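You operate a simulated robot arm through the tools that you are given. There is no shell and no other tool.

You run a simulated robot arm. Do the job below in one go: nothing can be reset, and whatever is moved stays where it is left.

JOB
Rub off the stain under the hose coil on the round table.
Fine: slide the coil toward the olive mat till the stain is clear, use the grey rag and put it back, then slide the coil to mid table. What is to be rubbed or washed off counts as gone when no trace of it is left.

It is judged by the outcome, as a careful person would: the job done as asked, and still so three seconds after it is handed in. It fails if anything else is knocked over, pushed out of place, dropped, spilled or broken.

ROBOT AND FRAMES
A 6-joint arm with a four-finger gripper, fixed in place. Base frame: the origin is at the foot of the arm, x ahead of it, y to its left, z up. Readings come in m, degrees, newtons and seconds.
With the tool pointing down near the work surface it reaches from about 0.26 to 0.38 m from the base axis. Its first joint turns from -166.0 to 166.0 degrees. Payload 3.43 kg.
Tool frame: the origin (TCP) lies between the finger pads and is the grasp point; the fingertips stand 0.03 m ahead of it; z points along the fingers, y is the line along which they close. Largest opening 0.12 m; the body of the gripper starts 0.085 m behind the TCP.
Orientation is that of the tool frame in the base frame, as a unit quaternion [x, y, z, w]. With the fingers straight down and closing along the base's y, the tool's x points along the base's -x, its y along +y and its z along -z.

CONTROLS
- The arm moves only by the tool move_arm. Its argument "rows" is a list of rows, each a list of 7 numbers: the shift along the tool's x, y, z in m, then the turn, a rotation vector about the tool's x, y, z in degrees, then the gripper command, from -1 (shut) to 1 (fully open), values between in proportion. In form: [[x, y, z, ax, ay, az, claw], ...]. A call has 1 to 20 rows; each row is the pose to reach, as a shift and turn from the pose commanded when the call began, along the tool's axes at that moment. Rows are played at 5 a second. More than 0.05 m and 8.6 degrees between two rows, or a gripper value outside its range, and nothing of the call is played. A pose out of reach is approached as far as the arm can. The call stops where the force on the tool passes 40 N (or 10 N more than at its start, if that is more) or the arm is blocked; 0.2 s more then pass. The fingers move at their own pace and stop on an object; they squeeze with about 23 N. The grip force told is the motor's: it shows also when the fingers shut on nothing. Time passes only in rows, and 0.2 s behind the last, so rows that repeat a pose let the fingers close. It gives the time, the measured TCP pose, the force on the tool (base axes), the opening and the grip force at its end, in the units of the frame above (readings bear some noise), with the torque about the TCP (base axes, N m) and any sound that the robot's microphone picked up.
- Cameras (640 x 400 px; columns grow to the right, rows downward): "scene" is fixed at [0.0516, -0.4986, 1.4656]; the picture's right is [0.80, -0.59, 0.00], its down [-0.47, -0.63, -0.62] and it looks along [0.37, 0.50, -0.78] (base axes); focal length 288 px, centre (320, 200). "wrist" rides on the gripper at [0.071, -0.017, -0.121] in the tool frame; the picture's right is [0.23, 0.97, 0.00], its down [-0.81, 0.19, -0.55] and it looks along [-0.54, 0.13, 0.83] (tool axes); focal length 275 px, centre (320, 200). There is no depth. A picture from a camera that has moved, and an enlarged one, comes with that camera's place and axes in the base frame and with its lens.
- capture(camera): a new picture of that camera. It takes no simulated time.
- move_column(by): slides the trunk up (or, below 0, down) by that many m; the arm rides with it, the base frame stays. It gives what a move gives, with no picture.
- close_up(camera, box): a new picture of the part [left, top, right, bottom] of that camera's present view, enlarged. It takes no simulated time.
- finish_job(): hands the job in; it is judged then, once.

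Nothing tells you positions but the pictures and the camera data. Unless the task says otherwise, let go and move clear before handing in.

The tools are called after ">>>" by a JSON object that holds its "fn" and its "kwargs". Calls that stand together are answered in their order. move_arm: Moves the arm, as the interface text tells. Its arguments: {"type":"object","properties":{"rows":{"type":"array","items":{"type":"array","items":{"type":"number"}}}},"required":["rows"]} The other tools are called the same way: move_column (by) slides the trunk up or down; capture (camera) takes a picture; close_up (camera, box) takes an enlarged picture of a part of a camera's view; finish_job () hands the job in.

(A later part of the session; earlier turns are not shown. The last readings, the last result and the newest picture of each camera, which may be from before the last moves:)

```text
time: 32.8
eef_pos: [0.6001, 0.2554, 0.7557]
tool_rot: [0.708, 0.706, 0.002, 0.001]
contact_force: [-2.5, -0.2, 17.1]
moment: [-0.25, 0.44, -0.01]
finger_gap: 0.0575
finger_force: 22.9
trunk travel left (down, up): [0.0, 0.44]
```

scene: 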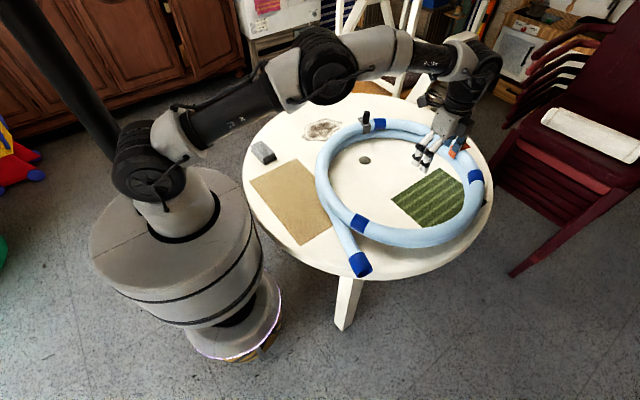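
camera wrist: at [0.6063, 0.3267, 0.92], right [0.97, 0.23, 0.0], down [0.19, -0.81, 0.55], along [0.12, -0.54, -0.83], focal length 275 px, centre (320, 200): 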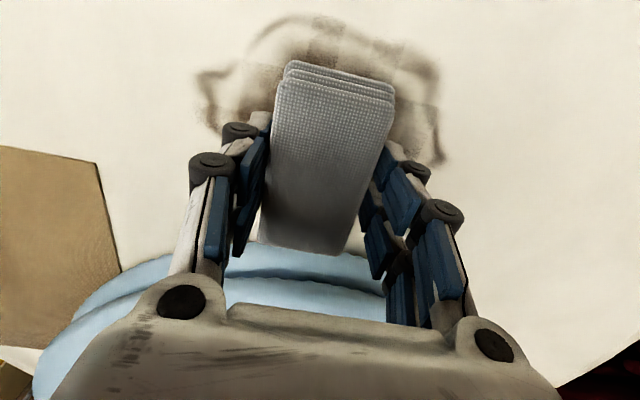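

Contact is firm at 17 N; I'll ease to a lighter pressure and make the first strokes along x through the stain's middle.

>>> {"fn": "move_arm", "kwargs": {"rows": [[0, 0, -0.0013, 0, 0, 0, -1], [0, -0.02, -0.0013, 0, 0, 0, -1], [0, -0.04, -0.0013, 0, 0, 0, -1], [0, -0.02, -0.0013, 0, 0, 0, -1], [0, 0, -0.0013, 0, 0, 0, -1], [0, 0.02, -0.0013, 0, 0, 0, -1], [0, 0.04, -0.0013, 0, 0, 0, -1], [0, 0.055, -0.0013, 0, 0, 0, -1], [0, 0.07, -0.0013, 0, 0, 0, -1]]}}

>>> {"fn": "capture", "kwargs": {"camera": "wrist"}}

>>> {"fn": "close_up", "kwargs": {"camera": "scene", "box": [250, 60, 410, 180]}}

```text
time: 34.8
eef_pos: [0.6605, 0.2505, 0.7557]
tool_rot: [0.707, 0.707, 0.0, 0.001]
contact_force: [-0.9, 3.1, 6.3]
moment: [0.16, 0.0, -0.01]
finger_gap: 0.0576
finger_force: 22.8
out of reach, approached as far as the arm can: row 9
trunk travel left (down, up): [0.0, 0.44]
```

```text
taken
camera wrist: at [0.6458, 0.322, 0.8763], right [0.97, 0.23, 0.0], down [0.19, -0.81, 0.55], along [0.13, -0.54, -0.83], focal length 275 px, centre (320, 200)
```

wrist: 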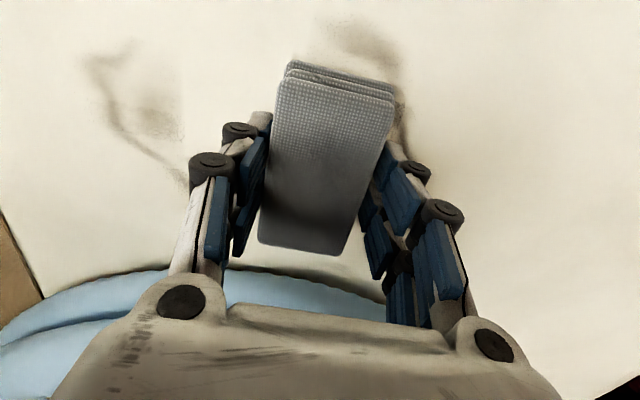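

```text
3.33 times, centred on (330, 120) of scene
camera zoom: at [0.0516, -0.4986, 1.4656], right [0.8, -0.59, 0.0], down [-0.47, -0.63, -0.62], along [0.37, 0.5, -0.78], focal length 961 px, centre (287, 467)
```

zoom: 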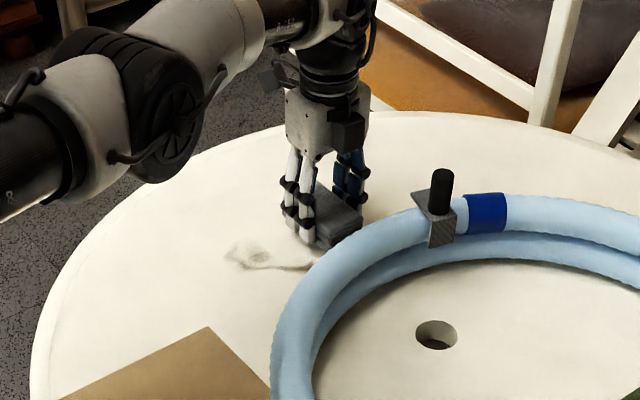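

The rag removes the stain cleanly on each pass, and flat tool-down reach ends at r≈0.706 m. I'll scrub the whole reachable part first.

>>> {"fn": "move_arm", "kwargs": {"rows": [[0.0245, -0.0155, 0, 0, 0, 0, -1], [0.0345, -0.0405, 0, 0, 0, 0, -1], [0.0345, -0.0605, 0, 0, 0, 0, -1], [0.0345, -0.0855, 0, 0, 0, 0, -1], [0.0345, -0.1105, 0, 0, 0, 0, -1], [0.0145, -0.1105, 0, 0, 0, 0, -1], [-0.0005, -0.1105, 0, 0, 0, 0, -1], [-0.0105, -0.0855, 0, 0, 0, 0, -1], [-0.0155, -0.0605, 0, 0, 0, 0, -1], [-0.0155, -0.0355, 0, 0, 0, 0, -1], [-0.0155, -0.0105, 0, 0, 0, 0, -1], [-0.0155, -0.0005, 0, 0, 0, 0, -1], [0.0095, -0.0105, 0, 0, 0, 0, -1], [0.0345, -0.0205, 0, 0, 0, 0, -1], [0.0445, -0.0305, 0, 0, 0, 0, -1], [0.0495, -0.0605, 0, 0, 0, 0, -1], [0.0495, -0.0905, 0, 0, 0, 0, -1], [0.0295, -0.1005, 0, 0, 0, 0, -1], [-0.0005, -0.1005, 0, 0, 0, 0, -1], [-0.0105, -0.0805, 0, 0, 0, 0, -1]]}}

>>> {"fn": "capture", "kwargs": {"camera": "wrist"}}

>>> {"fn": "close_up", "kwargs": {"camera": "scene", "box": [250, 60, 410, 180]}}

```text
time: 39.0
eef_pos: [0.5799, 0.2396, 0.7566]
tool_rot: [0.708, 0.706, 0.001, 0.0]
contact_force: [0.4, -1.1, -0.7]
moment: [0.0, -0.01, -0.01]
finger_gap: 0.0574
finger_force: 23.0
trunk travel left (down, up): [0.0, 0.44]
```

```text
taken
camera wrist: at [0.5659, 0.3119, 0.8772], right [0.97, 0.23, 0.0], down [0.19, -0.81, 0.55], along [0.13, -0.54, -0.83], focal length 275 px, centre (320, 200)
```

wrist: 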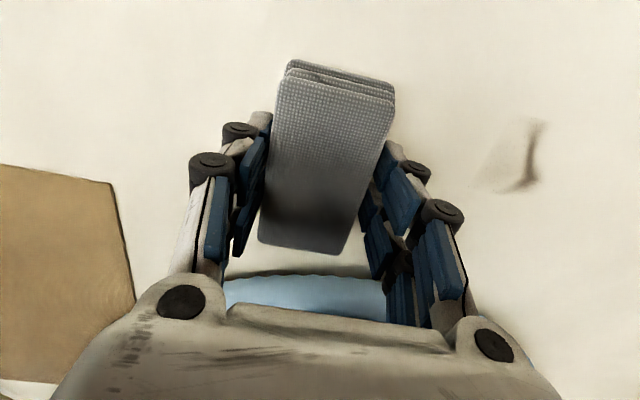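

```text
3.33 times, centred on (330, 120) of scene
camera zoom: at [0.0516, -0.4986, 1.4656], right [0.8, -0.59, 0.0], down [-0.47, -0.63, -0.62], along [0.37, 0.5, -0.78], focal length 961 px, centre (287, 467)
```

zoom: 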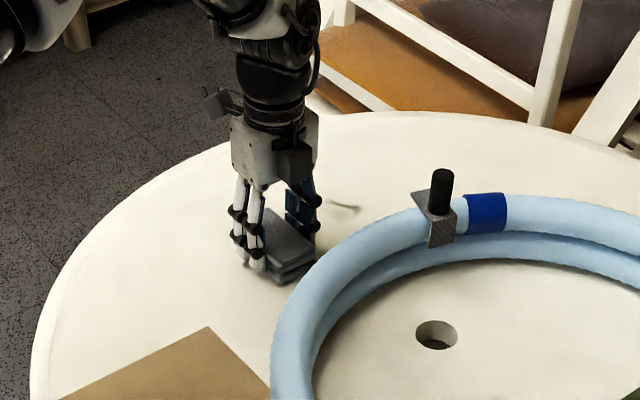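

Only a small crescent near (0.70–0.725, 0.245–0.292) is left, just past flat reach. I'll lift, turn the rag square to that direction and tilt the tool outward so the rag's long edge reaches it.

>>> {"fn": "move_arm", "kwargs": {"rows": [[0, 0.01, -0.02, 0, 0, -5, -1], [0, 0.02, -0.04, 0, 0, -10, -1], [-0.001, 0.033, -0.04, 0, 0, -15, -1], [-0.0017, 0.0464, -0.04, 0, 0, -20.5, -1]]}}

>>> {"fn": "close_up", "kwargs": {"camera": "scene", "box": [290, 100, 370, 150]}}

>>> {"fn": "capture", "kwargs": {"camera": "wrist"}}

```text
time: 40.0
eef_pos: [0.6283, 0.2384, 0.7986]
tool_rot: [0.57, 0.822, -0.001, -0.001]
contact_force: [-0.2, 0.4, 0.1]
moment: [-0.03, 0.02, 0.0]
finger_gap: 0.0574
finger_force: 23.0
trunk travel left (down, up): [0.0, 0.44]
```

```text
8.00 times, centred on (330, 125) of scene
camera zoom: at [0.0516, -0.4986, 1.4656], right [0.8, -0.59, 0.0], down [-0.47, -0.63, -0.62], along [0.37, 0.5, -0.78], focal length 2306 px, centre (240, 800)
```

zoom: 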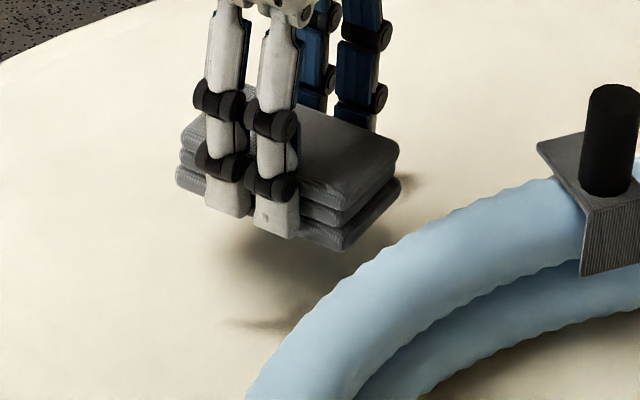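

```text
taken
camera wrist: at [0.5883, 0.3, 0.9188], right [0.83, 0.56, 0.0], down [0.46, -0.69, 0.55], along [0.31, -0.46, -0.83], focal length 275 px, centre (320, 200)
```

wrist: 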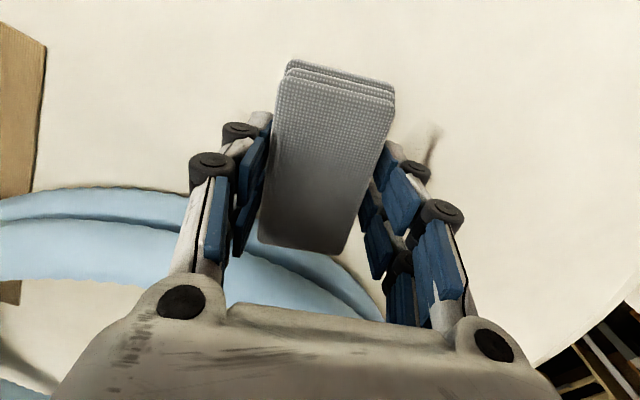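

One more faint line remains near (0.58–0.61, 0.20–0.23), which I'll rewipe with proper pressure afterwards. Now I tilt outward toward the far crescent.

>>> {"fn": "move_arm", "kwargs": {"rows": [[0, 0.02, 0, -6.67, 0, 0, -1], [0, 0.045, 0, -13.33, 0, 0, -1], [0, 0.075, 0, -20, 0, 0, -1]]}}

>>> {"fn": "capture", "kwargs": {"camera": "wrist"}}

>>> {"fn": "close_up", "kwargs": {"camera": "scene", "box": [280, 90, 400, 165]}}

```text
time: 40.8
eef_pos: [0.6994, 0.2668, 0.7967]
tool_rot: [0.561, 0.809, 0.144, 0.1]
contact_force: [-0.4, 0.6, -0.8]
moment: [-0.01, 0.04, 0.02]
finger_gap: 0.0577
finger_force: 23.1
trunk travel left (down, up): [0.0, 0.44]
```

```text
taken
camera wrist: at [0.621, 0.3141, 0.9046], right [0.78, 0.53, 0.33], down [0.27, -0.76, 0.58], along [0.57, -0.36, -0.74], focal length 275 px, centre (320, 200)
```

wrist: 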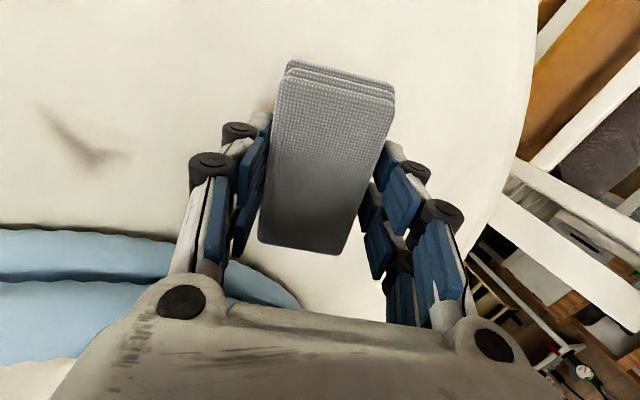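

```text
5.33 times, centred on (340, 128) of scene
camera zoom: at [0.0516, -0.4986, 1.4656], right [0.8, -0.59, 0.0], down [-0.47, -0.63, -0.62], along [0.37, 0.5, -0.78], focal length 1537 px, centre (213, 587)
```

zoom: 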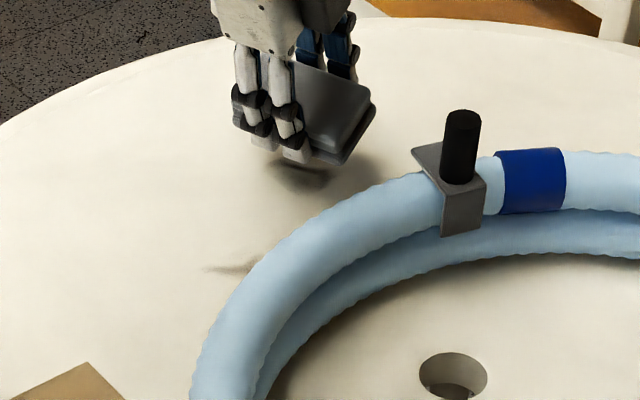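

The tilt works and reach is fine here. I'll lower until the rag's edge touches the table just inside the crescent.

>>> {"fn": "move_arm", "kwargs": {"rows": [[0, -0.0069, 0.0188, 0, 0, 0, -1], [0, -0.0104, 0.0281, 0, 0, 0, -1], [0, -0.0117, 0.0319, 0, 0, 0, -1], [0, -0.0123, 0.0334, 0, 0, 0, -1]]}}

```text
time: 41.8
eef_pos: [0.6986, 0.2656, 0.7637]
tool_rot: [0.562, 0.808, 0.146, 0.101]
contact_force: [1.4, 2.8, 12.8]
moment: [0.08, 0.18, -0.02]
finger_gap: 0.0572
finger_force: 23.4
trunk travel left (down, up): [0.0, 0.44]
```

Edge contact at about 13 N. I'll sweep outward and back across the crescent.

>>> {"fn": "move_arm", "kwargs": {"rows": [[0, 0.0094, 0.0033, 0, 0, 0, -1], [0, 0.0188, 0.0067, 0, 0, 0, -1], [0, 0.0282, 0.0101, 0, 0, 0, -1], [0, 0.0376, 0.0136, 0, 0, 0, -1], [0, 0.0423, 0.0153, 0, 0, 0, -1], [0, 0.0282, 0.0101, 0, 0, 0, -1], [0, 0.0141, 0.005, 0, 0, 0, -1], [0, 0.0, 0.0, 0, 0, 0, -1]]}}

>>> {"fn": "capture", "kwargs": {"camera": "wrist"}}

>>> {"fn": "close_up", "kwargs": {"camera": "scene", "box": [280, 90, 400, 165]}}

```text
time: 43.6
eef_pos: [0.7372, 0.2796, 0.7639]
tool_rot: [0.562, 0.808, 0.145, 0.101]
contact_force: [4.0, 5.0, 23.9]
moment: [-0.01, 0.13, 0.0]
finger_gap: 0.0577
finger_force: 23.0
out of reach, approached as far as the arm can: row 6, 7, 8
trunk travel left (down, up): [0.0, 0.44]
```

```text
taken
camera wrist: at [0.6591, 0.3268, 0.8694], right [0.77, 0.53, 0.34], down [0.27, -0.76, 0.58], along [0.57, -0.36, -0.74], focal length 275 px, centre (320, 200)
```

wrist: 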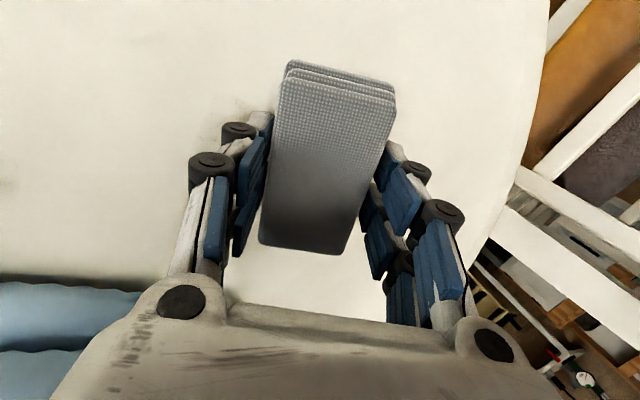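

```text
5.33 times, centred on (340, 128) of scene
camera zoom: at [0.0516, -0.4986, 1.4656], right [0.8, -0.59, 0.0], down [-0.47, -0.63, -0.62], along [0.37, 0.5, -0.78], focal length 1537 px, centre (213, 587)
```

zoom: 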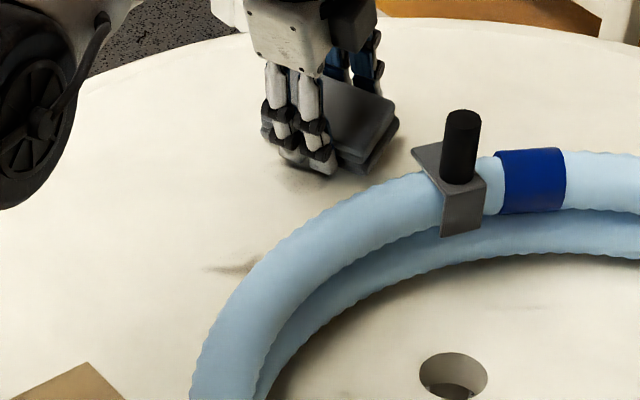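

The edge swept out to r≈0.775 and stalled at full stretch with 24 N. I'll ease the pressure and draw it back inward.

>>> {"fn": "move_arm", "kwargs": {"rows": [[0, -0.0089, -0.0049, 0, 0, 0, -1], [0, -0.0183, -0.0083, 0, 0, 0, -1], [0, -0.0277, -0.0118, 0, 0, 0, -1], [0, -0.0371, -0.0152, 0, 0, 0, -1]]}}

>>> {"fn": "capture", "kwargs": {"camera": "wrist"}}

>>> {"fn": "close_up", "kwargs": {"camera": "scene", "box": [280, 90, 400, 165]}}

```text
time: 44.6
eef_pos: [0.7359, 0.2781, 0.7597]
tool_rot: [0.562, 0.807, 0.146, 0.103]
contact_force: [6.5, -6.7, 33.8]
moment: [-0.32, 0.43, 0.12]
finger_gap: 0.0586
finger_force: 22.8
out of reach, approached as far as the arm can: row 1, 2, 3, 4
trunk travel left (down, up): [0.0, 0.44]
```

```text
taken
camera wrist: at [0.6583, 0.3266, 0.8667], right [0.77, 0.53, 0.34], down [0.27, -0.77, 0.59], along [0.57, -0.36, -0.73], focal length 275 px, centre (320, 200)
```

wrist: 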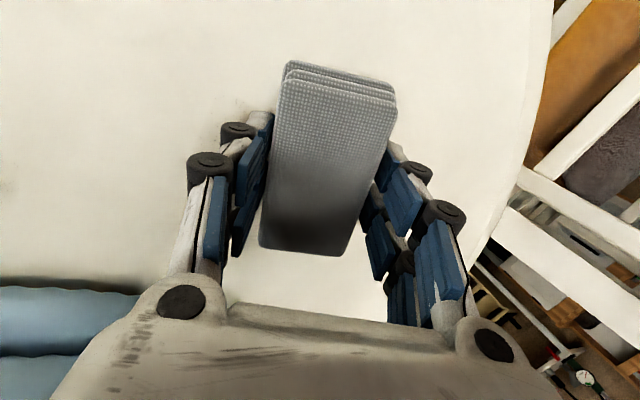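

```text
5.33 times, centred on (340, 128) of scene
camera zoom: at [0.0516, -0.4986, 1.4656], right [0.8, -0.59, 0.0], down [-0.47, -0.63, -0.62], along [0.37, 0.5, -0.78], focal length 1537 px, centre (213, 587)
```

zoom: 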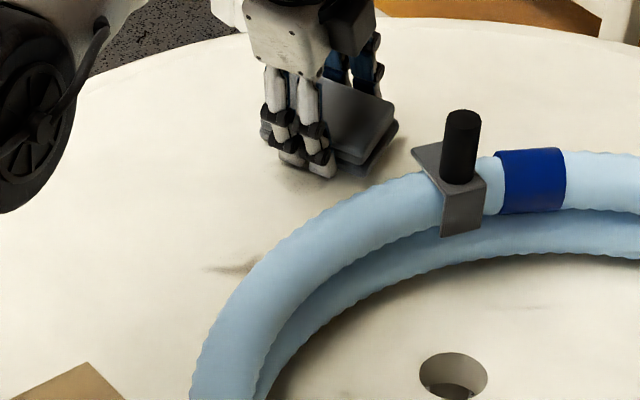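

The arm is stuck at a stretched singular pose, so small inward moves don't register. I'll step up and inward more boldly to free it.

>>> {"fn": "move_arm", "kwargs": {"rows": [[0, -0.0144, -0.0479, 0, 0, 0, -1], [0, -0.0288, -0.0957, 0, 0, 0, -1]]}}

>>> {"fn": "capture", "kwargs": {"camera": "scene"}}

>>> {"fn": "capture", "kwargs": {"camera": "wrist"}}

```text
time: 45.2
eef_pos: [0.7362, 0.2843, 0.7905]
tool_rot: [0.562, 0.809, 0.14, 0.096]
contact_force: [0.4, 0.1, -0.8]
moment: [-0.01, 0.02, 0.01]
finger_gap: 0.0584
finger_force: 22.9
out of reach, approached as far as the arm can: row 1, 2
trunk travel left (down, up): [0.0, 0.44]
```

```text
taken
```

scene: 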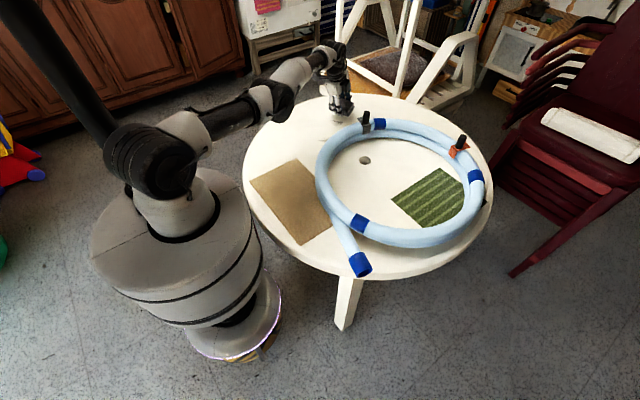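

```text
taken
camera wrist: at [0.6612, 0.3321, 0.8971], right [0.78, 0.54, 0.33], down [0.28, -0.76, 0.58], along [0.56, -0.36, -0.74], focal length 275 px, centre (320, 200)
```

wrist: 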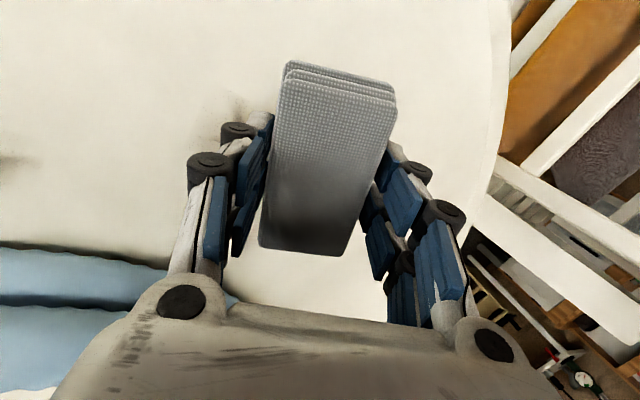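

The rag is off the table and still held. I'll undo the tilt with the wrist only, which avoids the stretched elbow, then retreat inward.

>>> {"fn": "move_arm", "kwargs": {"rows": [[0, -0.028, -0.0113, 6.67, 0, 0, -1], [0, -0.0554, -0.0262, 13.33, 0, 0, -1], [0, -0.0821, -0.0447, 19.5, 0, 0, -1]]}}

```text
time: 46.0
eef_pos: [0.6621, 0.2546, 0.8037]
tool_rot: [0.571, 0.821, 0.002, 0.001]
contact_force: [-0.3, 0.5, -0.8]
moment: [0.01, -0.03, 0.0]
finger_gap: 0.0585
finger_force: 23.3
out of reach, approached as far as the arm can: row 1, 2, 3
trunk travel left (down, up): [0.0, 0.44]
```

The tool is upright again at r≈0.709. I'll pull inward with larger steps.

>>> {"fn": "move_arm", "kwargs": {"rows": [[0.01, -0.045, -0.01, 0, 0, 0, -1], [0.01, -0.09, -0.01, 0, 0, 0, -1], [0.01, -0.11, -0.01, 0, 0, 0, -1]]}}

>>> {"fn": "capture", "kwargs": {"camera": "scene"}}

>>> {"fn": "capture", "kwargs": {"camera": "wrist"}}

```text
time: 46.8
eef_pos: [0.6596, 0.2609, 0.8075]
tool_rot: [0.57, 0.821, 0.002, 0.002]
contact_force: [-0.3, -1.0, -0.6]
moment: [0.01, -0.03, 0.01]
finger_gap: 0.0584
finger_force: 22.7
out of reach, approached as far as the arm can: row 1, 2, 3
trunk travel left (down, up): [0.0, 0.44]
```

```text
taken
```

scene: 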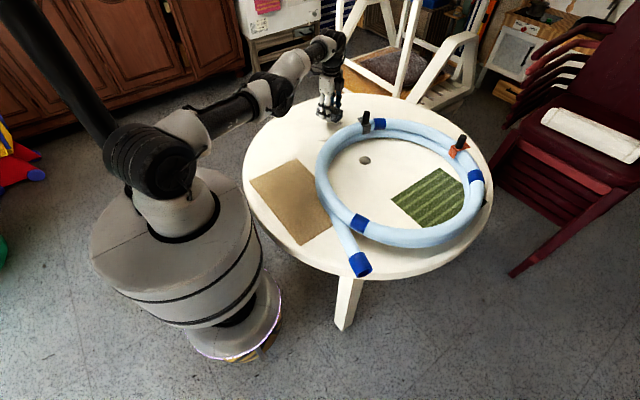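

```text
taken
camera wrist: at [0.621, 0.3214, 0.9262], right [0.83, 0.55, 0.01], down [0.46, -0.69, 0.55], along [0.31, -0.46, -0.83], focal length 275 px, centre (320, 200)
```

wrist: 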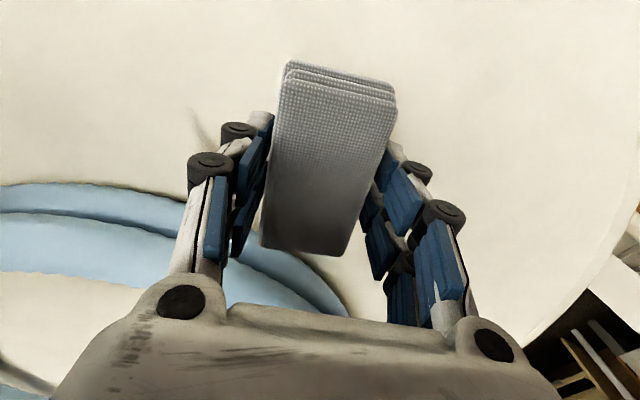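

The elbow is straightened and inward-only moves don't register. I'll try flexing it by going slightly down and inward, with the rag still well above the table.

>>> {"fn": "move_arm", "kwargs": {"rows": [[0, -0.035, 0.025, 0, 0, 0, -1], [0, -0.08, 0.025, 0, 0, 0, -1]]}}

```text
time: 47.4
eef_pos: [0.6592, 0.2587, 0.7853]
tool_rot: [0.57, 0.822, 0.002, 0.001]
contact_force: [0.2, -1.0, -0.7]
moment: [-0.01, -0.01, -0.01]
finger_gap: 0.0586
finger_force: 22.4
out of reach, approached as far as the arm can: row 1, 2
trunk travel left (down, up): [0.0, 0.44]
```

It moved down but not inward, so the elbow is right at its straight limit. I'll raise the trunk for room and then flex the arm downward from there.

>>> {"fn": "move_column", "kwargs": {"by": 0.16}}

```text
time: 49.3
eef_pos: [0.6604, 0.2588, 0.9447]
tool_rot: [0.571, 0.821, 0.002, 0.002]
contact_force: [0.2, 0.2, -1.5]
moment: [0.02, -0.04, -0.02]
finger_gap: 0.058
finger_force: 22.5
trunk travel left (down, up): [-0.16, 0.28]
```

>>> {"fn": "move_arm", "kwargs": {"rows": [[0, 0, 0.04, 0, 0, 0, -1], [0, -0.005, 0.08, 0, 0, 0, -1], [0, -0.02, 0.11, 0, 0, 0, -1], [0, -0.05, 0.13, 0, 0, 0, -1]]}}

>>> {"fn": "capture", "kwargs": {"camera": "scene"}}

```text
time: 50.3
eef_pos: [0.6142, 0.2445, 0.8176]
tool_rot: [0.571, 0.821, 0.003, 0.003]
contact_force: [0.6, 0.3, -0.1]
moment: [0.0, 0.0, -0.02]
finger_gap: 0.0583
finger_force: 23.0
out of reach, approached as far as the arm can: row 1
trunk travel left (down, up): [-0.16, 0.28]
```

```text
taken
```

scene: 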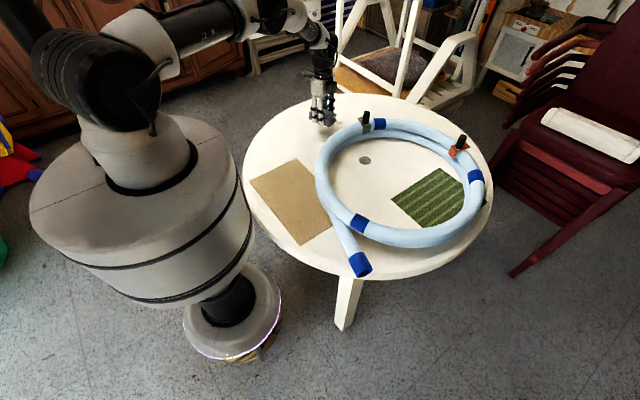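

Freed: the arm is bent again at r≈0.66. I'll raise the arm and pull in before lowering the trunk back down.

>>> {"fn": "move_arm", "kwargs": {"rows": [[0, -0.015, -0.04, 0, 0, 0, -1], [0, -0.03, -0.08, 0, 0, 0, -1], [0, -0.045, -0.12, 0, 0, 0, -1], [0, -0.06, -0.16, 0, 0, 0, -1], [0, -0.065, -0.19, 0, 0, 0, -1]]}}

>>> {"fn": "move_column", "kwargs": {"by": -0.16}}

>>> {"fn": "capture", "kwargs": {"camera": "wrist"}}

>>> {"fn": "capture", "kwargs": {"camera": "scene"}}

```text
time: 51.5
eef_pos: [0.5508, 0.2191, 1.0055]
tool_rot: [0.57, 0.821, 0.002, 0.001]
contact_force: [-0.9, 0.1, -0.6]
moment: [-0.02, -0.01, 0.05]
finger_gap: 0.058
finger_force: 23.0
trunk travel left (down, up): [-0.16, 0.28]
```

```text
time: 53.3
eef_pos: [0.5503, 0.2209, 0.8454]
tool_rot: [0.571, 0.821, 0.003, 0.002]
contact_force: [0.2, 0.1, 0.1]
moment: [-0.01, -0.02, 0.04]
finger_gap: 0.058
finger_force: 23.7
trunk travel left (down, up): [0.0, 0.44]
```

```text
taken
camera wrist: at [0.512, 0.2813, 0.9661], right [0.83, 0.55, 0.01], down [0.46, -0.69, 0.55], along [0.31, -0.46, -0.83], focal length 275 px, centre (320, 200)
```

wrist: 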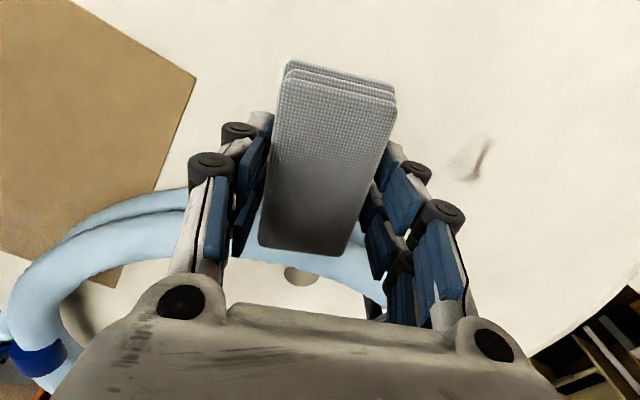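

```text
taken
```

scene: 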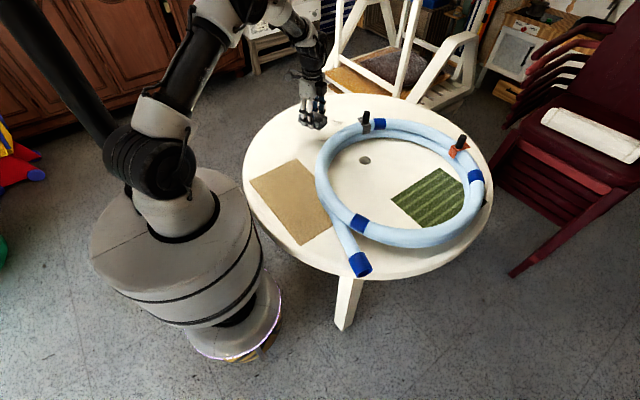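

The arm posture is normal again. I'll look closely at what is left of the stain.

>>> {"fn": "close_up", "kwargs": {"camera": "wrist", "box": [400, 90, 560, 210]}}

>>> {"fn": "close_up", "kwargs": {"camera": "scene", "box": [290, 95, 390, 165]}}

```text
3.33 times, centred on (480, 150) of wrist
camera zoom: at [0.512, 0.2813, 0.9661], right [0.83, 0.55, 0.01], down [0.46, -0.69, 0.55], along [0.31, -0.46, -0.83], focal length 918 px, centre (-213, 367)
```

zoom: 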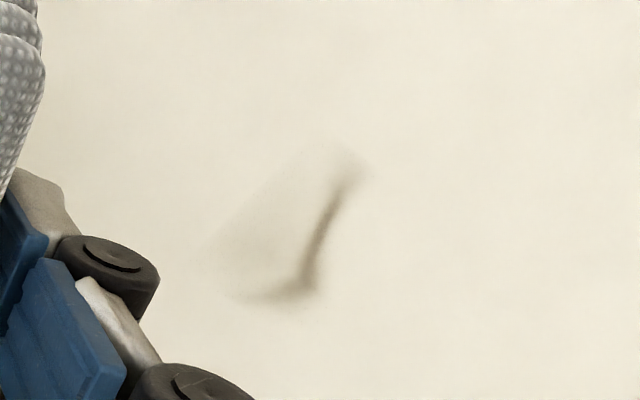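

```text
5.71 times, centred on (340, 130) of scene
camera zoom: at [0.0516, -0.4986, 1.4656], right [0.8, -0.59, 0.0], down [-0.47, -0.63, -0.62], along [0.37, 0.5, -0.78], focal length 1647 px, centre (206, 600)
```

zoom: 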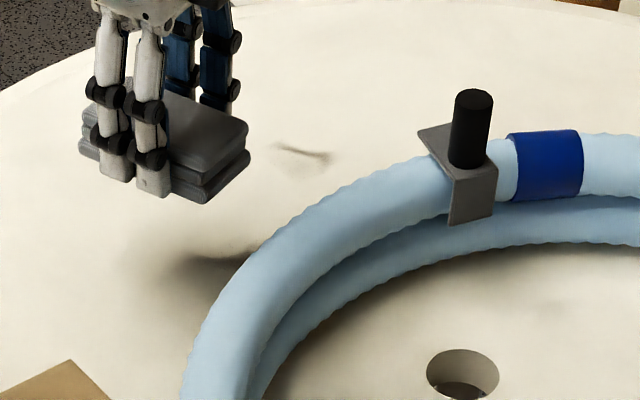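

The edge-sweep didn't remove the far crescent (r up to 0.768), and there's the faint line near (0.595, 0.213). First I'll rewipe the near line with a flat rag and proper pressure.

>>> {"fn": "move_arm", "kwargs": {"rows": [[0, 0.02, 0.03, 0, 0, 0, -1], [-0.001, 0.04, 0.06, 0, 0, 0, -1], [-0.0024, 0.0468, 0.08, 0, 0, 0, -1], [-0.0024, 0.0468, 0.087, 0, 0, 0, -1], [-0.0024, 0.0468, 0.09, 0, 0, 0, -1]]}}

```text
time: 54.5
eef_pos: [0.5974, 0.2347, 0.7555]
tool_rot: [0.571, 0.821, 0.003, 0.002]
contact_force: [0.0, -0.4, -0.3]
moment: [0.0, 0.02, 0.0]
finger_gap: 0.0578
finger_force: 23.5
trunk travel left (down, up): [0.0, 0.44]
```

No contact yet, so the rag rode up slightly in the grip earlier. I'll lower in small steps until it presses.

>>> {"fn": "move_arm", "kwargs": {"rows": [[0, 0, 0.0015, 0, 0, 0, -1], [0, 0, 0.003, 0, 0, 0, -1], [0, 0, 0.004, 0, 0, 0, -1]]}}

```text
time: 55.3
eef_pos: [0.5975, 0.2345, 0.7534]
tool_rot: [0.571, 0.821, 0.005, 0.003]
contact_force: [-1.2, 1.1, 12.9]
moment: [0.12, -0.34, 0.02]
finger_gap: 0.0575
finger_force: 22.9
trunk travel left (down, up): [0.0, 0.44]
```

Contact is good at about 13 N. I'll scrub over the whole reachable stain area again, including the line near the coil.

>>> {"fn": "move_arm", "kwargs": {"rows": [[-0.008, 0, 0, 0, 0, 0, -1], [-0.008, 0.02, 0, 0, 0, 0, -1], [-0.008, 0.035, 0, 0, 0, 0, -1], [-0.008, 0.0, 0, 0, 0, 0, -1], [-0.008, -0.03, 0, 0, 0, 0, -1], [0.01, -0.035, 0, 0, 0, 0, -1], [0.01, 0, 0, 0, 0, 0, -1], [0.01, 0.03, 0, 0, 0, 0, -1], [0.01, 0.05, 0, 0, 0, 0, -1], [0.03, 0.05, 0, 0, 0, 0, -1], [0.03, 0.02, 0, 0, 0, 0, -1], [0.03, -0.01, 0, 0, 0, 0, -1], [0.03, -0.04, 0, 0, 0, 0, -1], [0.05, -0.04, 0, 0, 0, 0, -1], [0.05, -0.01, 0, 0, 0, 0, -1], [0.05, 0.025, 0, 0, 0, 0, -1], [0.045, 0.048, 0, 0, 0, 0, -1], [0.02, 0.053, 0, 0, 0, 0, -1], [0, 0.053, 0, 0, 0, 0, -1], [-0.01, 0.03, 0, 0, 0, 0, -1]]}}

>>> {"fn": "close_up", "kwargs": {"camera": "scene", "box": [290, 95, 390, 165]}}

>>> {"fn": "capture", "kwargs": {"camera": "wrist"}}

```text
time: 59.5
eef_pos: [0.6291, 0.2328, 0.7521]
tool_rot: [0.572, 0.82, 0.004, 0.003]
contact_force: [0.5, -0.5, 16.8]
moment: [0.4, -0.04, -0.08]
finger_gap: 0.0574
finger_force: 22.9
trunk travel left (down, up): [0.0, 0.44]
```

```text
5.71 times, centred on (340, 130) of scene
camera zoom: at [0.0516, -0.4986, 1.4656], right [0.8, -0.59, 0.0], down [-0.47, -0.63, -0.62], along [0.37, 0.5, -0.78], focal length 1647 px, centre (206, 600)
```

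zoom: 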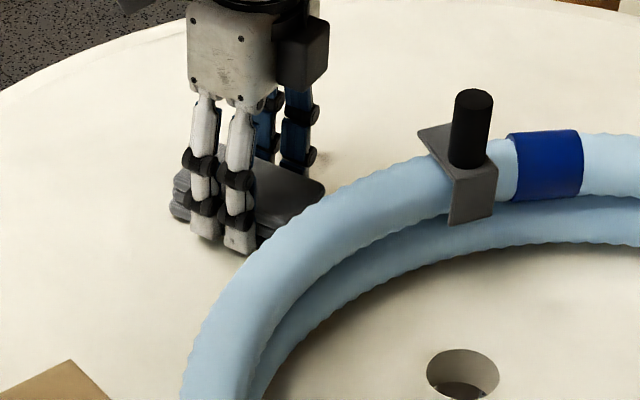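

```text
taken
camera wrist: at [0.5904, 0.2939, 0.8734], right [0.83, 0.55, 0.01], down [0.46, -0.69, 0.56], along [0.31, -0.46, -0.83], focal length 275 px, centre (320, 200)
```

wrist: 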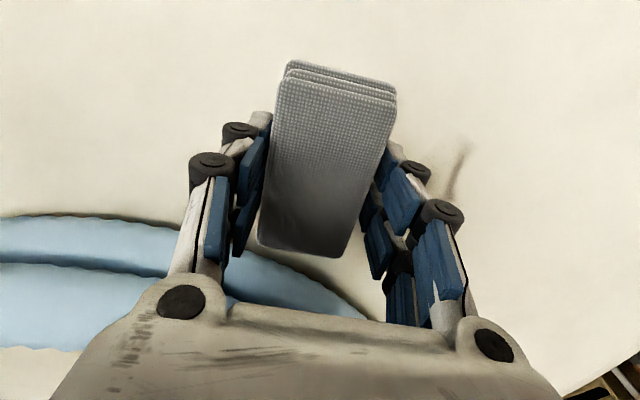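

The near area looks clean now; only the far crescent remains. I'll slide the rag a little inward, set it down and release so I can regrip it nearer one end for extra reach.

>>> {"fn": "move_arm", "kwargs": {"rows": [[0.01, -0.008, -0.002, 0, 0, 0, -1], [0.025, -0.018, -0.002, 0, 0, 0, -1], [0.039, -0.027, -0.002, 0, 0, 0, -1], [0.039, -0.027, -0.002, 0, 0, 0, 0.3], [0.039, -0.027, -0.002, 0, 0, 0, 0.4], [0.039, -0.027, -0.002, 0, 0, 0, 0.4], [0.039, -0.027, -0.002, 0, 0, 0, 0.4]]}}

>>> {"fn": "capture", "kwargs": {"camera": "wrist"}}

>>> {"fn": "close_up", "kwargs": {"camera": "scene", "box": [290, 95, 390, 165]}}

```text
time: 61.1
eef_pos: [0.5883, 0.2605, 0.7534]
tool_rot: [0.571, 0.821, 0.001, 0.002]
contact_force: [-0.2, -0.5, 0.0]
moment: [0.01, 0.02, 0.0]
finger_gap: 0.0839
finger_force: 0.0
trunk travel left (down, up): [0.0, 0.44]
```

```text
taken
camera wrist: at [0.5494, 0.3228, 0.8734], right [0.83, 0.55, 0.01], down [0.46, -0.69, 0.55], along [0.31, -0.46, -0.83], focal length 275 px, centre (320, 200)
```

wrist: 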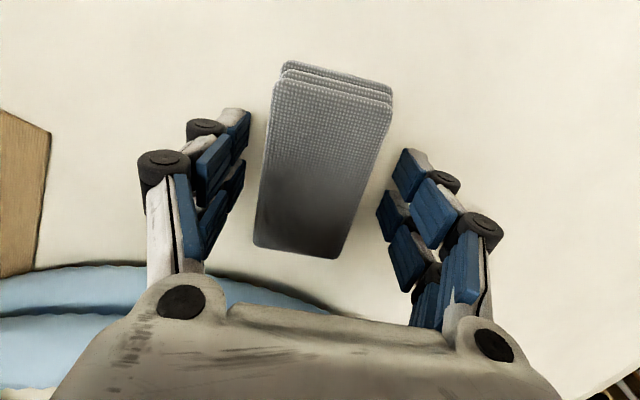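

```text
5.71 times, centred on (340, 130) of scene
camera zoom: at [0.0516, -0.4986, 1.4656], right [0.8, -0.59, 0.0], down [-0.47, -0.63, -0.62], along [0.37, 0.5, -0.78], focal length 1647 px, centre (206, 600)
```

zoom: 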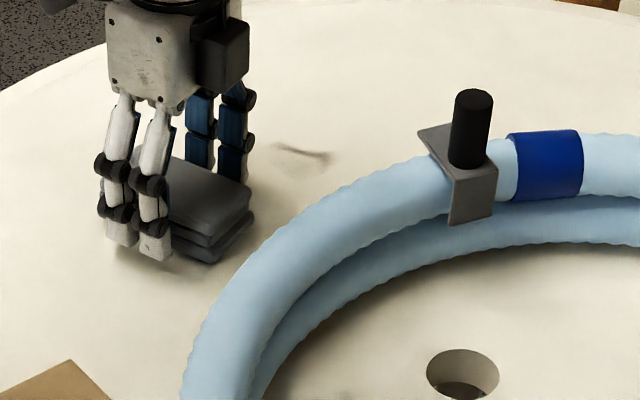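

The rag is free on the table. I'll shift 28 mm along its length and close again near that end.

>>> {"fn": "move_arm", "kwargs": {"rows": [[0, -0.004, -0.005, 0, 0, 0, 0.4], [0.014, -0.004, -0.005, 0, 0, 0, 0.4], [0.028, -0.004, -0.005, 0, 0, 0, 0.4], [0.028, -0.004, -0.005, 0, 0, 0, -0.2], [0.028, -0.004, -0.005, 0, 0, 0, -1], [0.028, -0.004, -0.005, 0, 0, 0, -1], [0.028, -0.004, -0.005, 0, 0, 0, -1], [0.028, -0.004, -0.005, 0, 0, 0, -1]]}}

>>> {"fn": "capture", "kwargs": {"camera": "wrist"}}

```text
time: 62.9
eef_pos: [0.5762, 0.2868, 0.7582]
tool_rot: [0.571, 0.821, 0.002, 0.001]
contact_force: [-0.2, 0.9, 0.1]
moment: [-0.01, 0.03, -0.03]
finger_gap: 0.0576
finger_force: 22.6
trunk travel left (down, up): [0.0, 0.44]
```

```text
taken
camera wrist: at [0.5372, 0.3479, 0.8777], right [0.83, 0.55, 0.01], down [0.46, -0.69, 0.55], along [0.31, -0.46, -0.83], focal length 275 px, centre (320, 200)
```

wrist: 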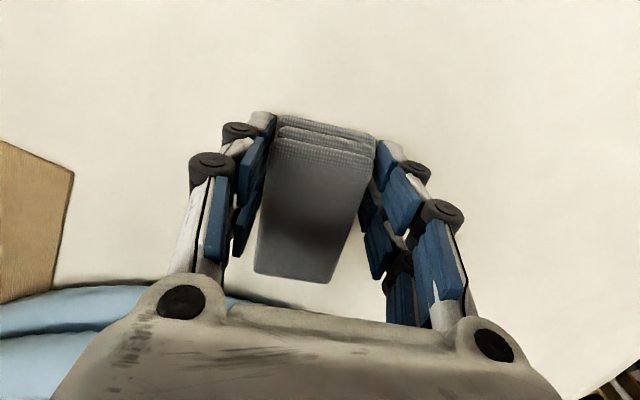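

Gripped near its end, with the rag extending about 75 mm to one side. I'll lift slightly and turn so it extends outward toward the crescent.

>>> {"fn": "move_arm", "kwargs": {"rows": [[0, 0, -0.02, 0, 0, -8.2, -1], [0, 0, -0.03, 0, 0, -16.4, -1], [0, 0, -0.03, 0, 0, -24.6, -1], [-0.005, 0.002, -0.03, 0, 0, -32.8, -1], [-0.012, 0.004, -0.03, 0, 0, -41, -1], [-0.02, 0.006, -0.03, 0, 0, -49.2, -1], [-0.03, 0.009, -0.03, 0, 0, -57.4, -1], [-0.04, 0.012, -0.03, 0, 0, -65.6, -1], [-0.05, 0.015, -0.03, 0, 0, -73.8, -1], [-0.058, 0.018, -0.03, 0, 0, -82, -1], [-0.0634, 0.0199, -0.03, 0, 0, -90.4, -1]]}}

>>> {"fn": "capture", "kwargs": {"camera": "wrist"}}

>>> {"fn": "close_up", "kwargs": {"camera": "scene", "box": [290, 95, 390, 165]}}

```text
time: 65.3
eef_pos: [0.6179, 0.2339, 0.7897]
tool_rot: [-0.181, 0.983, 0.001, 0.002]
contact_force: [0.2, 0.4, 0.5]
moment: [-0.01, 0.05, 0.01]
finger_gap: 0.0572
finger_force: 23.2
trunk travel left (down, up): [0.0, 0.44]
```

```text
taken
camera wrist: at [0.5569, 0.1933, 0.9094], right [-0.56, 0.83, 0.0], down [0.69, 0.47, 0.56], along [0.46, 0.31, -0.83], focal length 275 px, centre (320, 200)
```

wrist: 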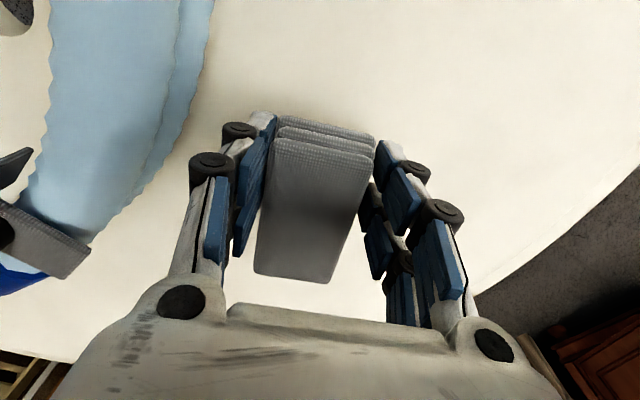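

```text
5.71 times, centred on (340, 130) of scene
camera zoom: at [0.0516, -0.4986, 1.4656], right [0.8, -0.59, 0.0], down [-0.47, -0.63, -0.62], along [0.37, 0.5, -0.78], focal length 1647 px, centre (206, 600)
```

zoom: 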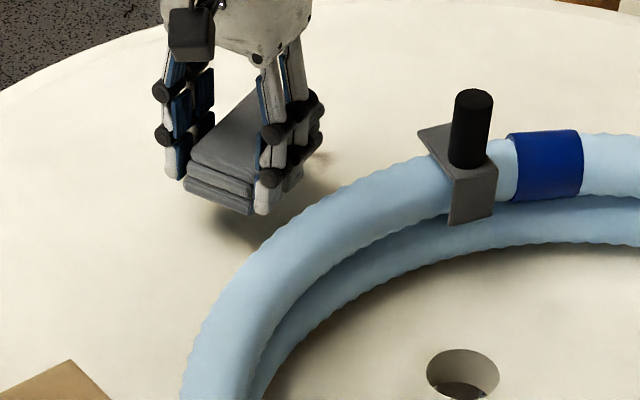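

The rag now points outward, flat, with its end about 75 mm past the grip. I'll move out a little and lower until it presses.

>>> {"fn": "move_arm", "kwargs": {"rows": [[-0.015, 0, 0.015, 0, 0, 0, -1], [-0.022, 0, 0.026, 0, 0, 0, -1], [-0.022, 0, 0.031, 0, 0, 0, -1], [-0.022, 0, 0.033, 0, 0, 0, -1]]}}

```text
time: 66.3
eef_pos: [0.6376, 0.2409, 0.7571]
tool_rot: [-0.181, 0.983, 0.0, 0.003]
contact_force: [-1.1, -0.4, 6.3]
moment: [0.11, 0.28, 0.04]
finger_gap: 0.0573
finger_force: 23.1
trunk travel left (down, up): [0.0, 0.44]
```

Flat contact at 6 N. I'll push out to r≈0.70 and scrub side to side over the crescent.

>>> {"fn": "move_arm", "kwargs": {"rows": [[-0.006, 0, 0, 0, 0, 0, -1], [-0.012, 0, 0, 0, 0, 0, -1], [-0.018, 0, 0, 0, 0, 0, -1], [-0.018, 0.012, 0, 0, 0, 0, -1], [-0.018, 0.022, 0, 0, 0, 0, -1], [-0.018, 0.01, 0, 0, 0, 0, -1], [-0.018, -0.005, 0, 0, 0, 0, -1], [-0.018, -0.014, 0, 0, 0, 0, -1], [-0.018, 0, 0, 0, 0, 0, -1], [-0.01, 0, 0, 0, 0, 0, -1], [0, 0, 0, 0, 0, 0, -1]]}}

>>> {"fn": "capture", "kwargs": {"camera": "wrist"}}

>>> {"fn": "close_up", "kwargs": {"camera": "scene", "box": [290, 95, 390, 165]}}

```text
time: 68.7
eef_pos: [0.6378, 0.2436, 0.7577]
tool_rot: [-0.181, 0.983, 0.001, 0.004]
contact_force: [4.4, 1.0, 15.1]
moment: [-0.2, -0.07, 0.03]
finger_gap: 0.057
finger_force: 23.0
trunk travel left (down, up): [0.0, 0.44]
```

```text
taken
camera wrist: at [0.5779, 0.2026, 0.8768], right [-0.56, 0.83, 0.0], down [0.69, 0.47, 0.56], along [0.46, 0.31, -0.83], focal length 275 px, centre (320, 200)
```

wrist: 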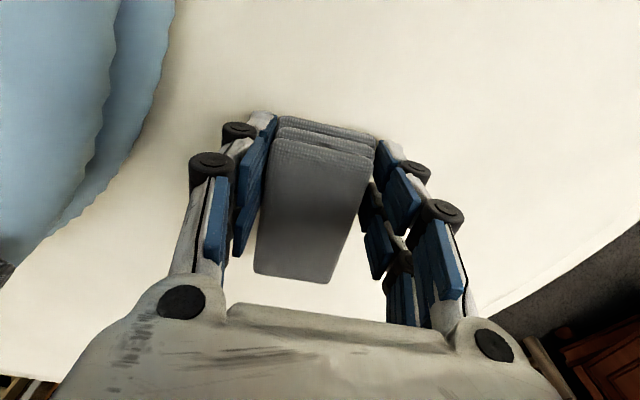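

```text
5.71 times, centred on (340, 130) of scene
camera zoom: at [0.0516, -0.4986, 1.4656], right [0.8, -0.59, 0.0], down [-0.47, -0.63, -0.62], along [0.37, 0.5, -0.78], focal length 1647 px, centre (206, 600)
```

zoom: 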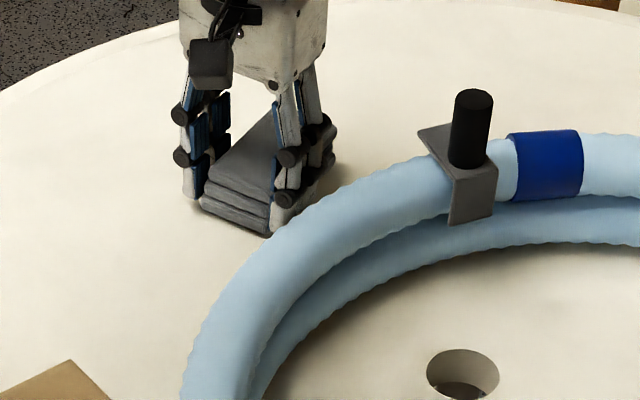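

I'll lift and back off to check what is left.

>>> {"fn": "move_arm", "kwargs": {"rows": [[0.005, 0, -0.015, 0, 0, 0, -1], [0.02, 0.005, -0.045, 0, 0, 0, -1], [0.05, 0.01, -0.075, 0, 0, 0, -1], [0.08, 0.015, -0.1, 0, 0, 0, -1], [0.11, 0.02, -0.12, 0, 0, 0, -1]]}}

>>> {"fn": "capture", "kwargs": {"camera": "wrist"}}

>>> {"fn": "close_up", "kwargs": {"camera": "scene", "box": [290, 95, 390, 165]}}

```text
time: 69.9
eef_pos: [0.5263, 0.2238, 0.8766]
tool_rot: [-0.181, 0.984, 0.0, 0.002]
contact_force: [-0.5, 0.1, -1.1]
moment: [-0.02, 0.04, 0.01]
finger_gap: 0.0575
finger_force: 23.1
trunk travel left (down, up): [0.0, 0.44]
```

```text
taken
camera wrist: at [0.4667, 0.182, 0.9957], right [-0.56, 0.83, 0.0], down [0.69, 0.47, 0.56], along [0.46, 0.31, -0.83], focal length 275 px, centre (320, 200)
```

wrist: 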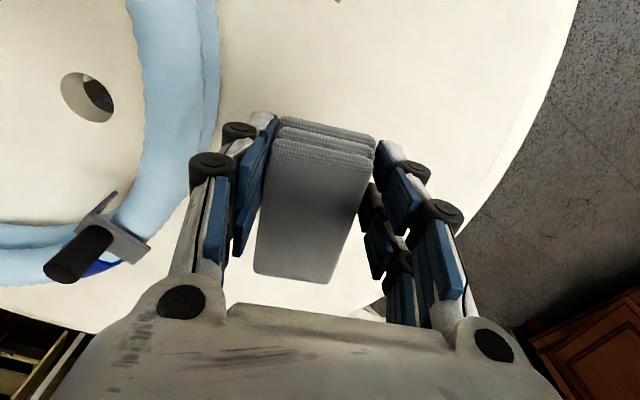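

```text
5.71 times, centred on (340, 130) of scene
camera zoom: at [0.0516, -0.4986, 1.4656], right [0.8, -0.59, 0.0], down [-0.47, -0.63, -0.62], along [0.37, 0.5, -0.78], focal length 1647 px, centre (206, 600)
```

zoom: 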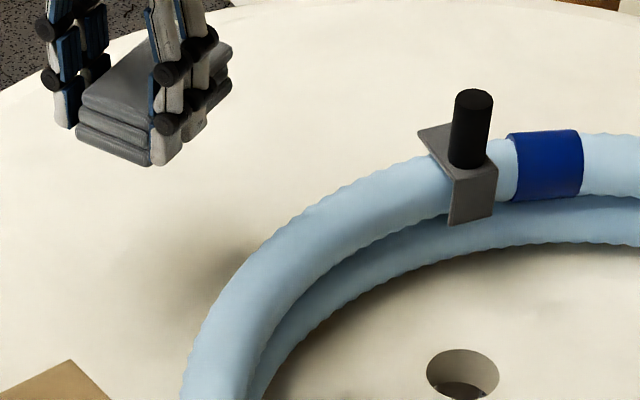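

The crescent is gone in this view. I'll carry the rag back above its home spot in its original orientation and inspect the whole cleaned area from there before setting it down.

>>> {"fn": "move_arm", "kwargs": {"rows": [[0.0094, 0.0094, -0.0024, 0, 0, 7.74, -1], [0.0187, 0.0187, -0.0048, 0, 0, 15.47, -1], [0.0281, 0.0281, -0.0072, 0, 0, 23.21, -1], [0.0375, 0.0374, -0.0095, 0, 0, 30.94, -1], [0.0468, 0.0468, -0.0119, 0, 0, 38.68, -1], [0.0562, 0.0561, -0.0143, 0, 0, 46.41, -1], [0.0656, 0.0655, -0.0167, 0, 0, 54.15, -1], [0.0749, 0.0749, -0.0191, 0, 0, 61.89, -1], [0.0843, 0.0842, -0.0215, 0, 0, 69.62, -1], [0.0936, 0.0936, -0.0239, 0, 0, 77.36, -1], [0.103, 0.1029, -0.0262, 0, 0, 85.09, -1], [0.1124, 0.1123, -0.0286, 0, 0, 92.83, -1], [0.1217, 0.1216, -0.031, 0, 0, 100.56, -1], [0.1311, 0.131, -0.0334, 0, 0, 108.3, -1]]}}

>>> {"fn": "capture", "kwargs": {"camera": "wrist"}}

>>> {"fn": "close_up", "kwargs": {"camera": "scene", "box": [290, 95, 390, 165]}}

>>> {"fn": "close_up", "kwargs": {"camera": "scene", "box": [230, 80, 510, 280]}}

```text
time: 72.9
eef_pos: [0.3572, 0.2983, 0.9083]
tool_rot: [0.693, 0.721, 0.002, 0.001]
contact_force: [0.0, -0.6, -0.4]
moment: [0.01, 0.02, 0.02]
finger_gap: 0.0574
finger_force: 23.7
trunk travel left (down, up): [0.0, 0.44]
```

```text
taken
camera wrist: at [0.3384, 0.3685, 1.0294], right [0.96, 0.27, 0.01], down [0.22, -0.8, 0.55], along [0.15, -0.53, -0.83], focal length 275 px, centre (320, 200)
```

wrist: 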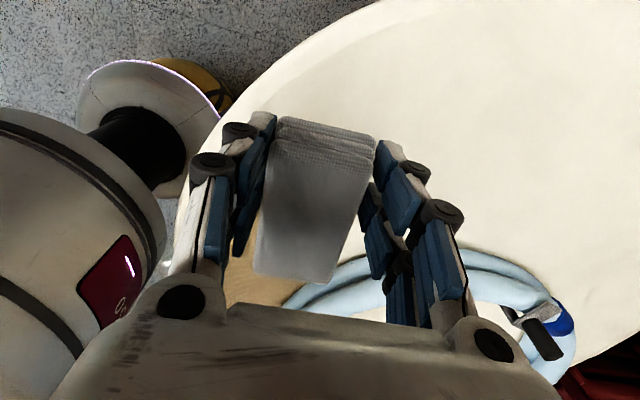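

```text
5.71 times, centred on (340, 130) of scene
camera zoom: at [0.0516, -0.4986, 1.4656], right [0.8, -0.59, 0.0], down [-0.47, -0.63, -0.62], along [0.37, 0.5, -0.78], focal length 1647 px, centre (206, 600)
```

zoom: 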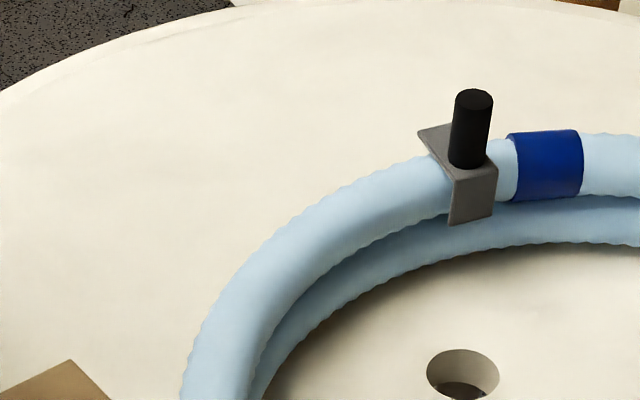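

```text
2.00 times, centred on (370, 180) of scene
camera zoom: at [0.0516, -0.4986, 1.4656], right [0.8, -0.59, 0.0], down [-0.47, -0.63, -0.62], along [0.37, 0.5, -0.78], focal length 576 px, centre (220, 240)
```

zoom: 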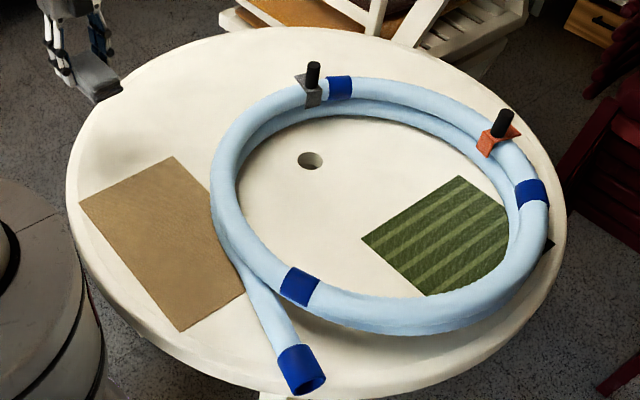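

The table looks spotless where the stain was. I'll zoom in hard to check for any faint trace.

>>> {"fn": "close_up", "kwargs": {"camera": "scene", "box": [295, 105, 365, 150]}}

>>> {"fn": "close_up", "kwargs": {"camera": "wrist", "box": [400, 60, 640, 260]}}

```text
8.89 times, centred on (330, 128) of scene
camera zoom: at [0.0516, -0.4986, 1.4656], right [0.8, -0.59, 0.0], down [-0.47, -0.63, -0.62], along [0.37, 0.5, -0.78], focal length 2562 px, centre (231, 844)
```

zoom: 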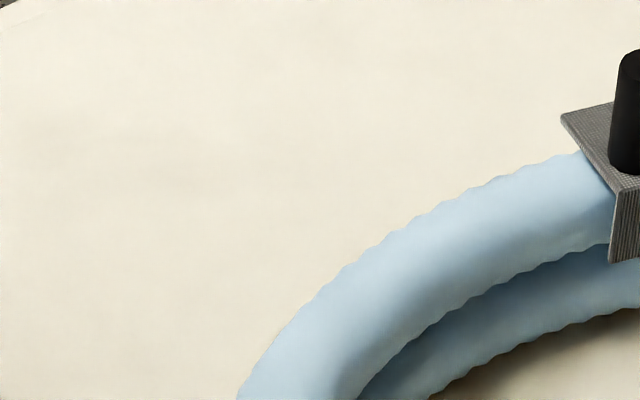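

```text
2.00 times, centred on (520, 160) of wrist
camera zoom: at [0.3384, 0.3685, 1.0294], right [0.96, 0.27, 0.01], down [0.22, -0.8, 0.55], along [0.15, -0.53, -0.83], focal length 551 px, centre (-80, 280)
```

zoom: 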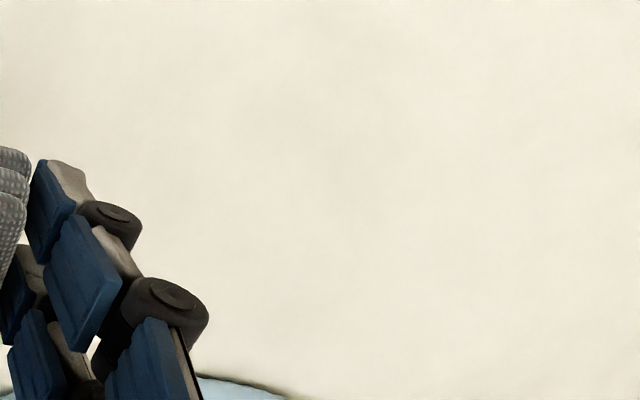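

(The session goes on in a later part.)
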